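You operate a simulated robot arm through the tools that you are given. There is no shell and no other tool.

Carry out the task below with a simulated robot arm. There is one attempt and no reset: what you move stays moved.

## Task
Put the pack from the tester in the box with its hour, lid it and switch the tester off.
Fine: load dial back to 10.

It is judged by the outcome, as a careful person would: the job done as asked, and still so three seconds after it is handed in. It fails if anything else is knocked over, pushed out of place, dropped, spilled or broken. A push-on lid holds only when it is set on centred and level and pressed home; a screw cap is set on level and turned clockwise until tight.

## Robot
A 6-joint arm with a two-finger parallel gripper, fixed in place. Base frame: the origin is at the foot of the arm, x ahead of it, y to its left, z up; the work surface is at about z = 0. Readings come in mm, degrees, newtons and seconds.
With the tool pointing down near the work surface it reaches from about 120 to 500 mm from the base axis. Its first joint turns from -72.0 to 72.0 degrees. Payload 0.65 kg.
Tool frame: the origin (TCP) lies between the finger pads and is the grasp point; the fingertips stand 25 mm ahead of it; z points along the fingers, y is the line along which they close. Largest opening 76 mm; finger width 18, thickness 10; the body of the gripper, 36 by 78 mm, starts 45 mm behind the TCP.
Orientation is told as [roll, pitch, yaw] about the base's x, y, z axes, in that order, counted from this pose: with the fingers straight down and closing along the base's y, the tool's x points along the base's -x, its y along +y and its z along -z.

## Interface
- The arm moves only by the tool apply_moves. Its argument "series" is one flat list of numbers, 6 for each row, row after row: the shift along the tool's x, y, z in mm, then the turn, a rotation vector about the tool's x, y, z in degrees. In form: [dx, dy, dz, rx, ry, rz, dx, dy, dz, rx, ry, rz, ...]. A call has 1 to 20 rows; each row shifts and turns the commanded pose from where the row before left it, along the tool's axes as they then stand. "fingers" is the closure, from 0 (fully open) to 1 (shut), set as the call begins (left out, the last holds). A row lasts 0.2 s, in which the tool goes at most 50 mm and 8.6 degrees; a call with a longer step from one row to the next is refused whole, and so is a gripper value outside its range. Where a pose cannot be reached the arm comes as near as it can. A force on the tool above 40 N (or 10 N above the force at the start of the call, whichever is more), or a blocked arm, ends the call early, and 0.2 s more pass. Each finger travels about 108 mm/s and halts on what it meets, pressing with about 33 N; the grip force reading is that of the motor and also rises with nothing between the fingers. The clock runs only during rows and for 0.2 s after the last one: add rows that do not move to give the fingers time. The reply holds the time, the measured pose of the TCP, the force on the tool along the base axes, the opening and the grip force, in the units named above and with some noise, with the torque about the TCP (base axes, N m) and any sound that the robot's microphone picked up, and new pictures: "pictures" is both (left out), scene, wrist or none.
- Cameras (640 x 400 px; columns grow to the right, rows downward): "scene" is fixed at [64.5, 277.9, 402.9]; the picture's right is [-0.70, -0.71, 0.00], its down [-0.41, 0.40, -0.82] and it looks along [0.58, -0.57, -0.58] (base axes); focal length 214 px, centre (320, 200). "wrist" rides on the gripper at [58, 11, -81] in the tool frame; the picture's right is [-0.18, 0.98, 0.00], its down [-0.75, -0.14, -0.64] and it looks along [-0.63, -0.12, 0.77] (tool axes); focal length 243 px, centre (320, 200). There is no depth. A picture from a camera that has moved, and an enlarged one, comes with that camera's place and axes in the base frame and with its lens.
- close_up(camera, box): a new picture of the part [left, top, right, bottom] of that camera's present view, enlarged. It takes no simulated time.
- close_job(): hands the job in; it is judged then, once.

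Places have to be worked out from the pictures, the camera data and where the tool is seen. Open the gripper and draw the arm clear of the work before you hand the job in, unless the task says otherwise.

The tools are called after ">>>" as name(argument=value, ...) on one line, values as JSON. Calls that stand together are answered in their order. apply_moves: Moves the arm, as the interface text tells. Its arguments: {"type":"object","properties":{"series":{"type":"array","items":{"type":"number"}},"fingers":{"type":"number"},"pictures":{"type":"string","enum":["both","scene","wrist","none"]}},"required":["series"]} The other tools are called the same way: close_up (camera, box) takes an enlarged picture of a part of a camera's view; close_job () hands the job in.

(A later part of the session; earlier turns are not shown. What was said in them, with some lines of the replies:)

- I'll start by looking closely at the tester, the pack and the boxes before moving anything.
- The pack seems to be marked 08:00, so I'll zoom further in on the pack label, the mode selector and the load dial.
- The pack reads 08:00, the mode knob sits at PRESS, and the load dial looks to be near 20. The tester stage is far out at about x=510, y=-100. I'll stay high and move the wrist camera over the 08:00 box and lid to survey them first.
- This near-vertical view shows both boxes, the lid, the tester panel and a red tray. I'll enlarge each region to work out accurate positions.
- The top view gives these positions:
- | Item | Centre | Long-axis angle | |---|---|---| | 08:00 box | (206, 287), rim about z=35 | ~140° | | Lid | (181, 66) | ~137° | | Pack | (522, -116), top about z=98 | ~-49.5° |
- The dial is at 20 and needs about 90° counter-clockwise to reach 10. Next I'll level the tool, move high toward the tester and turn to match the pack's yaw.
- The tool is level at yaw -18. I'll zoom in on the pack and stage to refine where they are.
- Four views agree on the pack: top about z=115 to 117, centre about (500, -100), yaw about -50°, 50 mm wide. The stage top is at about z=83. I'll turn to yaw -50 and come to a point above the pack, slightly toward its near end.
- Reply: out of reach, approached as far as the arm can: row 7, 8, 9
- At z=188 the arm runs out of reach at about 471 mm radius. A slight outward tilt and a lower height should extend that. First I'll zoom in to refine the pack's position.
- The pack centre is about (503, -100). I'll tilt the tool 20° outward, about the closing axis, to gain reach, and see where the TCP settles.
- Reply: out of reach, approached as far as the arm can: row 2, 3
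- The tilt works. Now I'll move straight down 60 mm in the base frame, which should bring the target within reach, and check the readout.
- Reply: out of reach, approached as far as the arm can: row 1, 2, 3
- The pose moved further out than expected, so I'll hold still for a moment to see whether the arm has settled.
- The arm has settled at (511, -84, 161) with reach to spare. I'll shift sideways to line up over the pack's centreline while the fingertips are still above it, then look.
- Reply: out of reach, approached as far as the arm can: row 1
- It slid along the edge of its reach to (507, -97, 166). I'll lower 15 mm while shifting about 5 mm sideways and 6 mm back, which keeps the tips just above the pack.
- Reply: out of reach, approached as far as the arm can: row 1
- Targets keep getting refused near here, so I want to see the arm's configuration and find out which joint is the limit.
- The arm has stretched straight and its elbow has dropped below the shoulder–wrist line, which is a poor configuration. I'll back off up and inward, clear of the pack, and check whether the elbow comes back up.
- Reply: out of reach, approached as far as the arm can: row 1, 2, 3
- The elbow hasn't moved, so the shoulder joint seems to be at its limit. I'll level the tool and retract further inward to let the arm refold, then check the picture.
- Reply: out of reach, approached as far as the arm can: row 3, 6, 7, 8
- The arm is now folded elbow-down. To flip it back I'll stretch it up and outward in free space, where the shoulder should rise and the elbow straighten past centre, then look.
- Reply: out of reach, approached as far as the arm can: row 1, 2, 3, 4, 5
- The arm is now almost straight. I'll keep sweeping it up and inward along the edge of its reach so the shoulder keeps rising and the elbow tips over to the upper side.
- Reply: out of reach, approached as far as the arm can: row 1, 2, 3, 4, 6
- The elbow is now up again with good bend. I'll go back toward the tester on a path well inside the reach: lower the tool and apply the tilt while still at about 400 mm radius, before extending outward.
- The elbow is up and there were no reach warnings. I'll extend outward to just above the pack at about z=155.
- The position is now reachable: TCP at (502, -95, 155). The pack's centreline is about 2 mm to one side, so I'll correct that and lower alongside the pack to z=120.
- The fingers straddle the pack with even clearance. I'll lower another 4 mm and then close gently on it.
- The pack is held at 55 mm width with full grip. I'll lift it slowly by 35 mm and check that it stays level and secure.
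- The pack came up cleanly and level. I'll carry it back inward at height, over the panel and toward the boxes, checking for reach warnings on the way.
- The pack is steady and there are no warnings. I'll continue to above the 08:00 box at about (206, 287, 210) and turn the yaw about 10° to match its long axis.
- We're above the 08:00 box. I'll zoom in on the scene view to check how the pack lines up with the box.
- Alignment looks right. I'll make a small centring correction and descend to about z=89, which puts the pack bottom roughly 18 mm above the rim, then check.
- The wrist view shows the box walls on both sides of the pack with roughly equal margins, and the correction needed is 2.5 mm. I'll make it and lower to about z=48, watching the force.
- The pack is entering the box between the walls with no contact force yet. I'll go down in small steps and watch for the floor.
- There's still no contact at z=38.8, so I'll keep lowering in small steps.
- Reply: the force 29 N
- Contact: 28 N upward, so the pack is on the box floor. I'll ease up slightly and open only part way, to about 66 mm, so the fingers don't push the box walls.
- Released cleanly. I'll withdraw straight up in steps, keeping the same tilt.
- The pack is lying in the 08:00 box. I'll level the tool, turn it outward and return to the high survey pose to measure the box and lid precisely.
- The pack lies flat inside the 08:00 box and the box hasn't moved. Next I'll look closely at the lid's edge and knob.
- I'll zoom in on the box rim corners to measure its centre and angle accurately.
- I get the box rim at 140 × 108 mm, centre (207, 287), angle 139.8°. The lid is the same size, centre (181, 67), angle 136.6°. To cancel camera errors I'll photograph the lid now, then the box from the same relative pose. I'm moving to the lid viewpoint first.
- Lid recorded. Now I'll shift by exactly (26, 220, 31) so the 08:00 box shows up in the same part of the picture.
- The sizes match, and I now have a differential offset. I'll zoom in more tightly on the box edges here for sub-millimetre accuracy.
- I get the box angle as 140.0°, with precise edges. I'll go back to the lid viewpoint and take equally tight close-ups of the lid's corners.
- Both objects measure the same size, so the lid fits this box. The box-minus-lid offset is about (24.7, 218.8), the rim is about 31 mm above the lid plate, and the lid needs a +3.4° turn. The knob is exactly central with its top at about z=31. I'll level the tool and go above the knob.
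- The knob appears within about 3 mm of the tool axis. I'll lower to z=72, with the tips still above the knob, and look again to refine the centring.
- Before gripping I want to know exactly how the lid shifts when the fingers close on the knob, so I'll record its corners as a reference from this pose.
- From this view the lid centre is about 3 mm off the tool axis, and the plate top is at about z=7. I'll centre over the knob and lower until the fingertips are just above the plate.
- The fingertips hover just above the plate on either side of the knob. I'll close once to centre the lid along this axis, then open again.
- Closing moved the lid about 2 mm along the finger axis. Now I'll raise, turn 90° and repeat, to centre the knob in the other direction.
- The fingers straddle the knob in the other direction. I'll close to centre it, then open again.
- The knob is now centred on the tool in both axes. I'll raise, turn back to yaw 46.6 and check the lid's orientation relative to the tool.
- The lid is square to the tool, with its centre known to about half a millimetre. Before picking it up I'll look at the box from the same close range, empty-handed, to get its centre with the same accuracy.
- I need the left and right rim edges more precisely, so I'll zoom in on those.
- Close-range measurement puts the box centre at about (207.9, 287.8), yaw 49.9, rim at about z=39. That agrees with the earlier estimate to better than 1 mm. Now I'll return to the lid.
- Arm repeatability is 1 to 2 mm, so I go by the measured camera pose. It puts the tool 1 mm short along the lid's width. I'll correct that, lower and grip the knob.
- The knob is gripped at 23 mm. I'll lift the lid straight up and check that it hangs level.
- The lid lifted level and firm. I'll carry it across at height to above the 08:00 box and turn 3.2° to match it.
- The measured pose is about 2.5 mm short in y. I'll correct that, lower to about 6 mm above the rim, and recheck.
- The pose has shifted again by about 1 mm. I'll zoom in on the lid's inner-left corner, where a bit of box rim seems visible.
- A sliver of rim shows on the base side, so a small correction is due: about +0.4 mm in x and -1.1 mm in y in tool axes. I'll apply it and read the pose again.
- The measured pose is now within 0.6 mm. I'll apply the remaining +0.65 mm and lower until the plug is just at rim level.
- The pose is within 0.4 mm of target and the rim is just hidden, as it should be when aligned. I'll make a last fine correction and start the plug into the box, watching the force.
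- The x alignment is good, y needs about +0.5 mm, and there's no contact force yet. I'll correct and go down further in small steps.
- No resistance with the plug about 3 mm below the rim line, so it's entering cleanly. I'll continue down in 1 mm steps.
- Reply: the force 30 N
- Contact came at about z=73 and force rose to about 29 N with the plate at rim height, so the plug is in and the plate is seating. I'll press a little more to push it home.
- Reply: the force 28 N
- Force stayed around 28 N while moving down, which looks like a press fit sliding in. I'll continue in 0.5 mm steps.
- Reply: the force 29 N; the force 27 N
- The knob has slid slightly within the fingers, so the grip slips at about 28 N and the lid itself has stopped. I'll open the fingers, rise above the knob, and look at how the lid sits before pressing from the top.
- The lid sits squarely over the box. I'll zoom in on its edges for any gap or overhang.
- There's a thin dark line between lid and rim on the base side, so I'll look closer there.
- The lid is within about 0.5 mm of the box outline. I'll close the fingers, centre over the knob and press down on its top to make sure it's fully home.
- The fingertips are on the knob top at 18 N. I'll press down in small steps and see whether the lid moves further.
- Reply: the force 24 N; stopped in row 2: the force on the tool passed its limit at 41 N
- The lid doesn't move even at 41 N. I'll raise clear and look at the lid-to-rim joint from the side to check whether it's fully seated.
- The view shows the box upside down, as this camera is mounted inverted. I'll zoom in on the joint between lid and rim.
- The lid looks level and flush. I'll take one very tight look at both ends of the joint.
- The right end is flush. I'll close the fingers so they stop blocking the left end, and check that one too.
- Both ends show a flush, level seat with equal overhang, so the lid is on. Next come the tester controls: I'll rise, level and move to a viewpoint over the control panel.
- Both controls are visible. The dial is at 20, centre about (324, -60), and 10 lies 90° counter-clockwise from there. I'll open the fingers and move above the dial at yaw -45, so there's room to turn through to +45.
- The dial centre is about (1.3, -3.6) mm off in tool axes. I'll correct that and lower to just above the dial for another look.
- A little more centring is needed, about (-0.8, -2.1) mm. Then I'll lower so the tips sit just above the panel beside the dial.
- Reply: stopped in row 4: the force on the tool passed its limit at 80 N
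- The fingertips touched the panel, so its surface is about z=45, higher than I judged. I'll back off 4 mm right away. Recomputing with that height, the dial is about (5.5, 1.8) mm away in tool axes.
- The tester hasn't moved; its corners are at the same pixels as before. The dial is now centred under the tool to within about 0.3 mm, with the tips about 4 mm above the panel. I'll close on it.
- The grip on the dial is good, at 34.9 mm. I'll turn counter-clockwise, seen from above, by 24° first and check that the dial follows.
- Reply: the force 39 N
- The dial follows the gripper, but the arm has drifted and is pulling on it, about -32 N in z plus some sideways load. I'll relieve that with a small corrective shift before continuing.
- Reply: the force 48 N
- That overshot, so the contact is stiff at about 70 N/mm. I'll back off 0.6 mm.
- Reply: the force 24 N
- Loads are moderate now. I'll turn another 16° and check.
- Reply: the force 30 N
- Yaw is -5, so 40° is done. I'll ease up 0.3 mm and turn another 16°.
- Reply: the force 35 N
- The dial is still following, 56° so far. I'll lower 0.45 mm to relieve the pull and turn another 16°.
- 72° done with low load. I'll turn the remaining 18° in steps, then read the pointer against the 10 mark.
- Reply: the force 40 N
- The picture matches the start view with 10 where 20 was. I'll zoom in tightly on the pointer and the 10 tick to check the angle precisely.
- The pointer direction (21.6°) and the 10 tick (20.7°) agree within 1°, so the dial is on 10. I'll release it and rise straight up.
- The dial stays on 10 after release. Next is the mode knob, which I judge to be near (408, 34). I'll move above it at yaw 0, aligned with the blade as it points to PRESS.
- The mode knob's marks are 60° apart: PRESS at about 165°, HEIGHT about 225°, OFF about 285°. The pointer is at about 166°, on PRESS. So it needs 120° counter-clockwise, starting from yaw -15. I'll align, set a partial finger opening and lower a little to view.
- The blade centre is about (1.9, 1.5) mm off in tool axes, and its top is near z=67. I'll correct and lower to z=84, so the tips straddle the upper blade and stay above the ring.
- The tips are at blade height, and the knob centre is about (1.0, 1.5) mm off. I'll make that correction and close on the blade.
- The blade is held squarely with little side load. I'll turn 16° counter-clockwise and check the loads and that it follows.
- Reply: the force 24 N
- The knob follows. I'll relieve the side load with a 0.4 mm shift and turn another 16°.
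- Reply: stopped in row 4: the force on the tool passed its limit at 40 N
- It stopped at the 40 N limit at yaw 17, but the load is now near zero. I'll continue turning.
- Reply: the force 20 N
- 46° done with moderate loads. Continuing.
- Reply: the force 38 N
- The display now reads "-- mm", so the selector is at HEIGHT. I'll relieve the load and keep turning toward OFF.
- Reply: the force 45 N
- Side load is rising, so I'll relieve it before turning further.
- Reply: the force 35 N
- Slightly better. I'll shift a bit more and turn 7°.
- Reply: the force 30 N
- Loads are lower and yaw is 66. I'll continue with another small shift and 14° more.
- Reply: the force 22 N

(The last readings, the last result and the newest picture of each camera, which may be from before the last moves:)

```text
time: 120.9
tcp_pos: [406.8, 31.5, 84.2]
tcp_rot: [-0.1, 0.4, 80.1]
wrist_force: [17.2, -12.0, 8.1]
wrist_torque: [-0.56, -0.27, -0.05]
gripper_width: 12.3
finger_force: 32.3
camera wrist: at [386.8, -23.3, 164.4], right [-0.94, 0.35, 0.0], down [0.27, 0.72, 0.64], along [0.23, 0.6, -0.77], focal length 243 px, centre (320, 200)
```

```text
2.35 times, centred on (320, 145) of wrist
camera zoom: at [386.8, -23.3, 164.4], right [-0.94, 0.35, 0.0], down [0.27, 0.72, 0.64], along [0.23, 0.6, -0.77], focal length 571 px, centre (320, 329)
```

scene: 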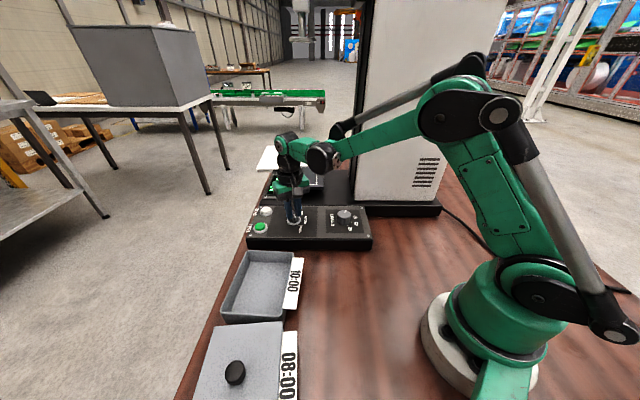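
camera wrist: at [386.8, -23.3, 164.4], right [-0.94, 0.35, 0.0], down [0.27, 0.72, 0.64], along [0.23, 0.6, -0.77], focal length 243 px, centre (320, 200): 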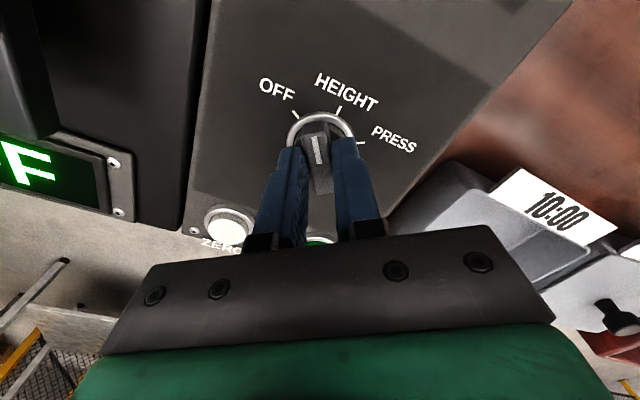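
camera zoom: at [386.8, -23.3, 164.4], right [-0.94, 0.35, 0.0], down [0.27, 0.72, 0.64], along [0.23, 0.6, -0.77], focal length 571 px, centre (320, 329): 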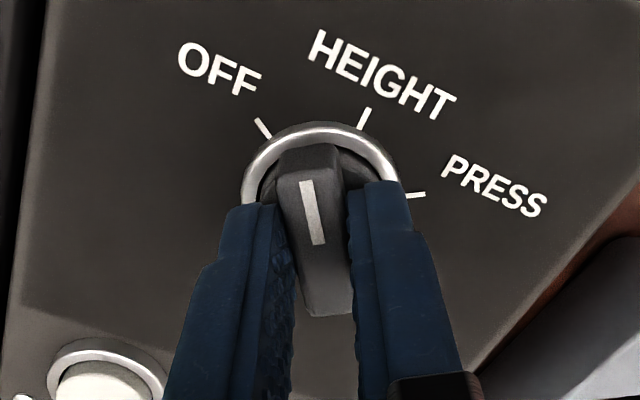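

The display has already changed, showing an "F" as in OFF. The pointer still needs about 25° to reach the OFF tick, so I'll continue in steps.

>>> apply_moves(series=[0.1, -0.4, 0, 0, 0, 0, 0, 0, 0, 0, 0, -7, 0, 0, 0, 0, 0, -6, 0, 0, 0, 0, 0, 0], pictures="none")

```text
time: 121.9
tcp_pos: [407.8, 30.2, 83.1]
tcp_rot: [0.2, 0.2, 93.1]
wrist_force: [-4.3, -9.1, 4.7]
wrist_torque: [-0.57, 0.03, 0.02]
gripper_width: 12.3
finger_force: 32.4
```

Yaw is 93 with a light load. Now the last 12°.

>>> apply_moves(series=[0, 0, 0, 0, 0, -6, 0, 0, 0, 0, 0, -6, 0, 0, 0, 0, 0, 0], pictures="both")

>>> close_up(camera="wrist", box=[220, 60, 420, 230])

>>> close_up(camera="scene", box=[240, 160, 370, 250])

```text
time: 122.7
tcp_pos: [408.5, 31.3, 82.9]
tcp_rot: [0.1, 0.2, 105.0]
wrist_force: [5.4, -7.6, -2.4]
wrist_torque: [-0.04, -0.13, -0.03]
gripper_width: 12.3
finger_force: 32.2
camera wrist: at [413.0, -26.9, 164.4], right [-1.0, -0.08, 0.0], down [-0.06, 0.77, 0.64], along [-0.05, 0.64, -0.77], focal length 243 px, centre (320, 200)
```

scene: 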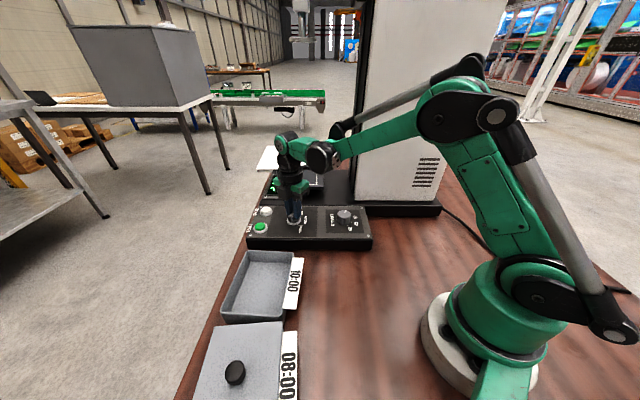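
wrist: 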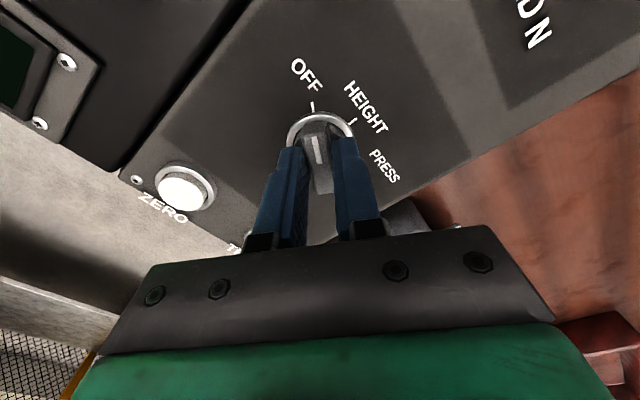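

```text
2.35 times, centred on (320, 145) of wrist
camera zoom: at [413.0, -26.9, 164.4], right [-1.0, -0.08, 0.0], down [-0.06, 0.77, 0.64], along [-0.05, 0.64, -0.77], focal length 571 px, centre (320, 329)
```

zoom: 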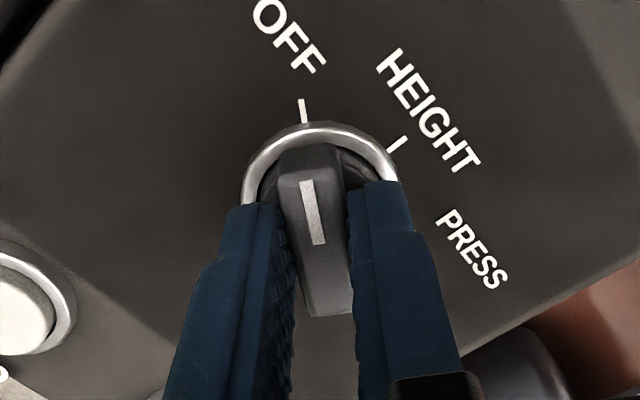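

```text
4.44 times, centred on (305, 205) of scene
camera zoom: at [64.5, 277.9, 402.9], right [-0.7, -0.71, 0.0], down [-0.41, 0.4, -0.82], along [0.58, -0.57, -0.58], focal length 953 px, centre (387, 178)
```

zoom: 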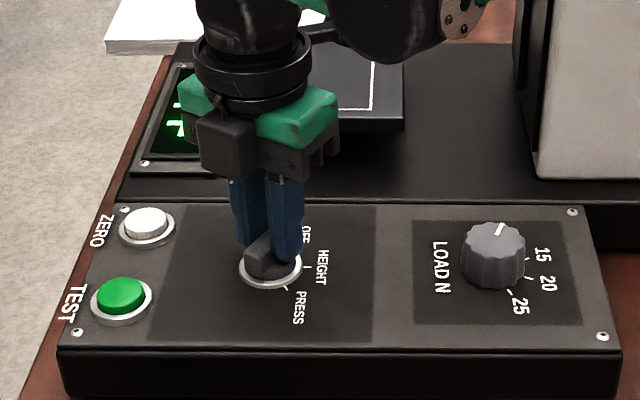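

The pointer sits on the OFF tick exactly as it did on PRESS. I'll release, rise and read the display.

>>> apply_moves(series=[0, 0, 0, 0, 0, 0, 0, 0, 0, 0, 0, 0], fingers=0.4, pictures="none")

>>> apply_moves(series=[0, 0, -15, 0, 0, 0, 0, 0, -25, 0, 0, 0, 0, 0, -25, 0, 0, 0, 0, 0, -25, 0, 0, 0, 0, 0, 0, 0, 0, 0], pictures="both")

>>> close_up(camera="wrist", box=[160, 0, 480, 240])

>>> close_up(camera="scene", box=[240, 160, 370, 250])

```text
time: 123.3
tcp_pos: [408.5, 31.6, 82.5]
tcp_rot: [0.1, 0.2, 105.0]
wrist_force: [-0.2, 0.5, -0.6]
wrist_torque: [-0.01, 0.04, -0.03]
gripper_width: 45.7
finger_force: 0.0
```

```text
time: 124.5
tcp_pos: [408.9, 32.0, 173.4]
tcp_rot: [0.1, 0.3, 105.0]
wrist_force: [0.3, 0.7, 1.1]
wrist_torque: [0.03, -0.02, 0.0]
gripper_width: 45.8
finger_force: 0.0
camera wrist: at [412.3, -26.8, 254.7], right [-1.0, -0.08, 0.0], down [-0.06, 0.77, 0.64], along [-0.05, 0.64, -0.77], focal length 243 px, centre (320, 200)
```

scene: 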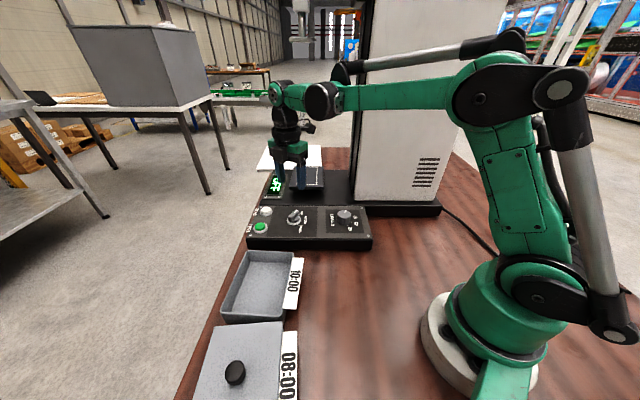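
wrist: 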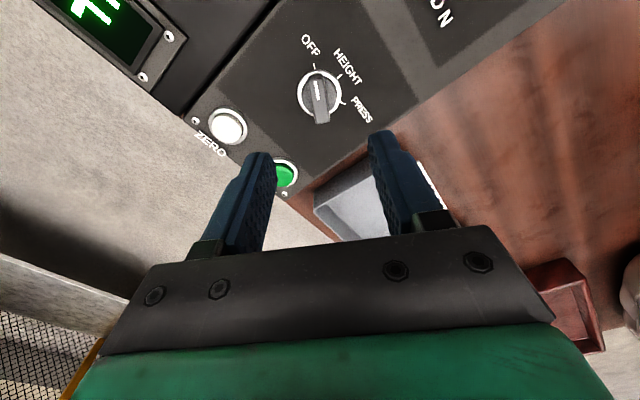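

```text
1.67 times, centred on (320, 120) of wrist
camera zoom: at [412.3, -26.8, 254.7], right [-1.0, -0.08, 0.0], down [-0.06, 0.77, 0.64], along [-0.05, 0.64, -0.77], focal length 404 px, centre (320, 333)
```

zoom: 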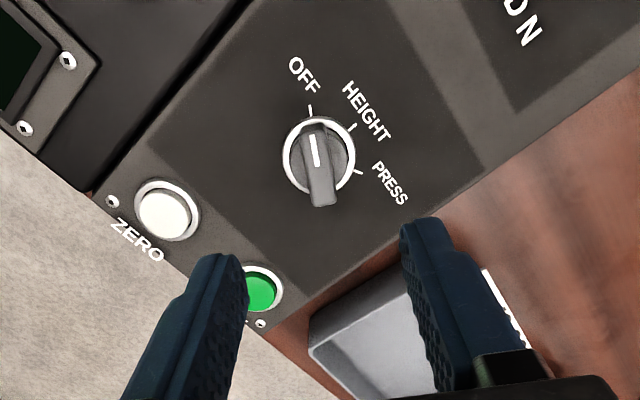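

```text
4.44 times, centred on (305, 205) of scene
camera zoom: at [64.5, 277.9, 402.9], right [-0.7, -0.71, 0.0], down [-0.41, 0.4, -0.82], along [0.58, -0.57, -0.58], focal length 953 px, centre (387, 178)
```

zoom: 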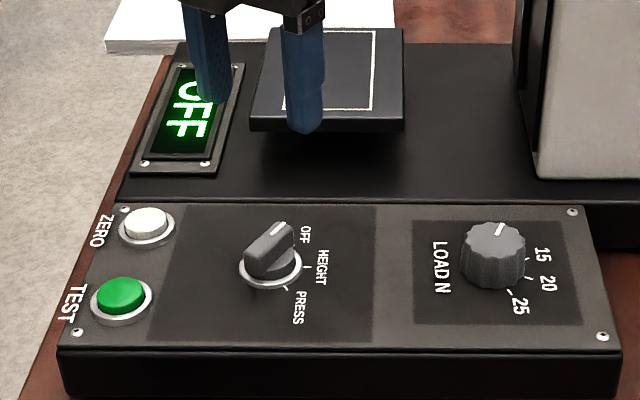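

The display reads OFF, the selector is on OFF and the dial is on 10. I'll open the gripper fully and draw the arm back to a clear position, then do a final check of everything.

>>> apply_moves(series=[-12.9, 17.2, -25, 0, 0, 0, -12.9, 17.2, -25, 0, 0, 0, -12.9, 17.2, -25, 0, 0, 0, -12.9, 17.2, -25, 0, 0, 0, -12.9, 17.2, -25, 0, 0, 0, 0, 0, 0, 0, 0, 8.08, 0, 0, 0, 0, 0, 8.08, 0, 0, 0, 0, 0, 8.08, 0, 0, 0, 0, 0, 8.08, 0, 0, 0, 0, 0, 8.08, 0, 0, 0, 0, 0, 8.08, 0, 0, 0, 0, 0, 8.08, 0, 0, 0, 0, 0, 8.08, 0, 0, 0, 0, 0, 8.08, 0, 0, 0, 0, 0, 8.08, 0, 0, 0, 0, 0, 8.08, 0, 0, 0, 0, 0, 8.08, 0, 0, 0, 0, 0, 8.08, 0, 0, 0, 0, 0, 0], fingers=0, pictures="both")

>>> close_up(camera="scene", box=[230, 140, 390, 260])

>>> close_up(camera="scene", box=[180, 230, 420, 400])

>>> close_up(camera="wrist", box=[160, 0, 480, 260])

```text
time: 128.5
tcp_pos: [308.7, 71.9, 297.7]
tcp_rot: [-0.4, 0.0, -0.2]
wrist_force: [-0.1, -0.7, 0.2]
wrist_torque: [0.0, -0.02, 0.02]
gripper_width: 76.0
finger_force: 0.1
camera wrist: at [250.0, 84.1, 378.9], right [0.19, 0.98, -0.01], down [0.75, -0.14, 0.64], along [0.63, -0.12, -0.77], focal length 243 px, centre (320, 200)
```

scene: 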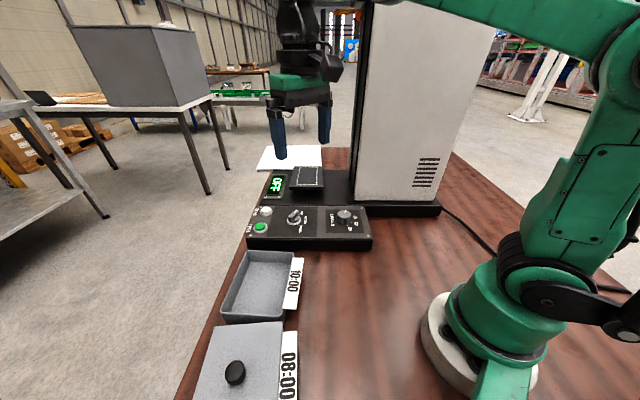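
wrist: 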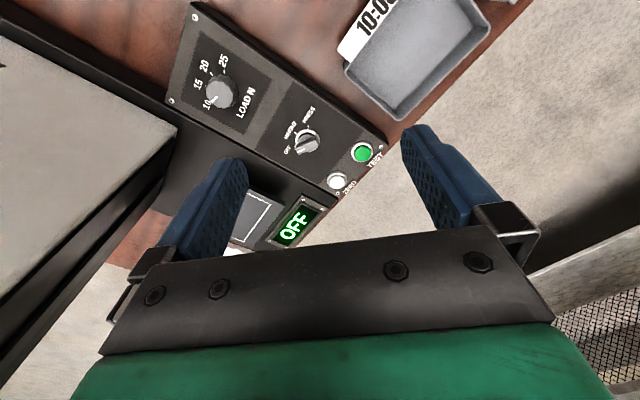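

```text
3.33 times, centred on (310, 200) of scene
camera zoom: at [64.5, 277.9, 402.9], right [-0.7, -0.71, 0.0], down [-0.41, 0.4, -0.82], along [0.58, -0.57, -0.58], focal length 715 px, centre (353, 200)
```

zoom: 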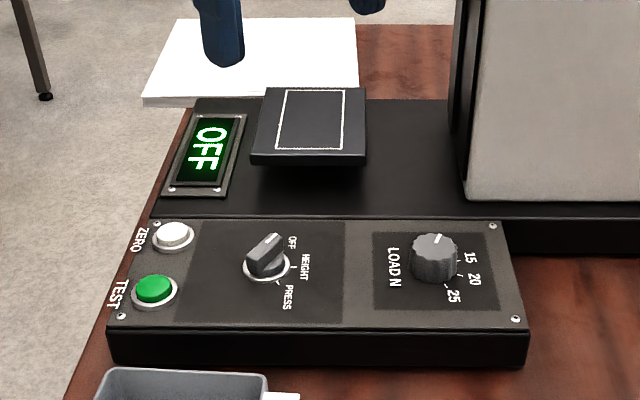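

```text
2.35 times, centred on (300, 315) of scene
camera zoom: at [64.5, 277.9, 402.9], right [-0.7, -0.71, 0.0], down [-0.41, 0.4, -0.82], along [0.58, -0.57, -0.58], focal length 505 px, centre (367, -71)
```

zoom: 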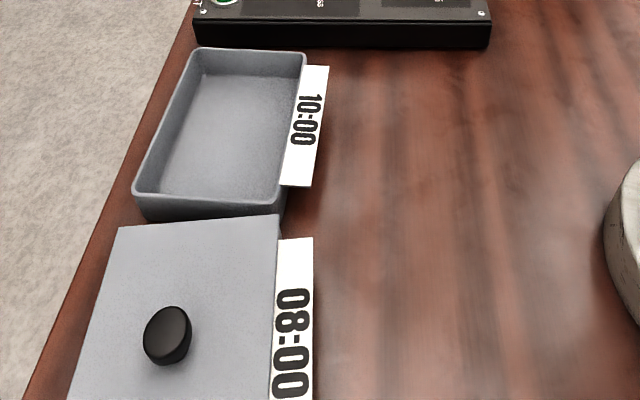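

```text
1.54 times, centred on (320, 130) of wrist
camera zoom: at [250.0, 84.1, 378.9], right [0.19, 0.98, -0.01], down [0.75, -0.14, 0.64], along [0.63, -0.12, -0.77], focal length 373 px, centre (320, 308)
```

zoom: 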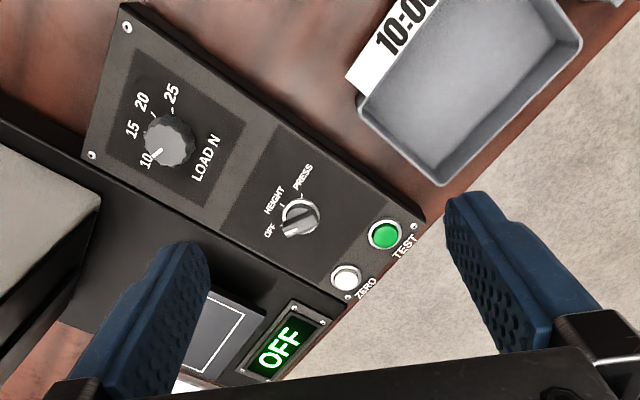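

Final check:
- **Box:** the pack is inside the 08:00 box with its lid level and centred.
- **Tester:** the display reads OFF, the selector points to OFF, and the load dial is on 10.
- **Surroundings:** the 10:00 box, the paper and the tester are where they started, and the arm is clear with the gripper open.

I'm handing the job in.

>>> close_job()

```text
The job is handed in.
```

I put the 08:00 pack from the tester into the 08:00 box and put the lid on. The tester is switched off, its display reads OFF, and the load dial is back at 10.

- **Lid:** I pressed it down from the top until the arm's 40 N limit stopped the push, and it didn't move further. From the side facing the arm it sits flush at both corners, and from above it is centred on the box to about half a millimetre. I didn't try lifting it to test the hold.
- **Contact with the tester:** while lining up on the load dial, the fingertips pressed onto the control panel and the arm stopped itself at about 80 N. The tester didn't move and shows no visible damage.

The 10:00 box and the paper are where they were. The arm is clear of the work with the gripper open.
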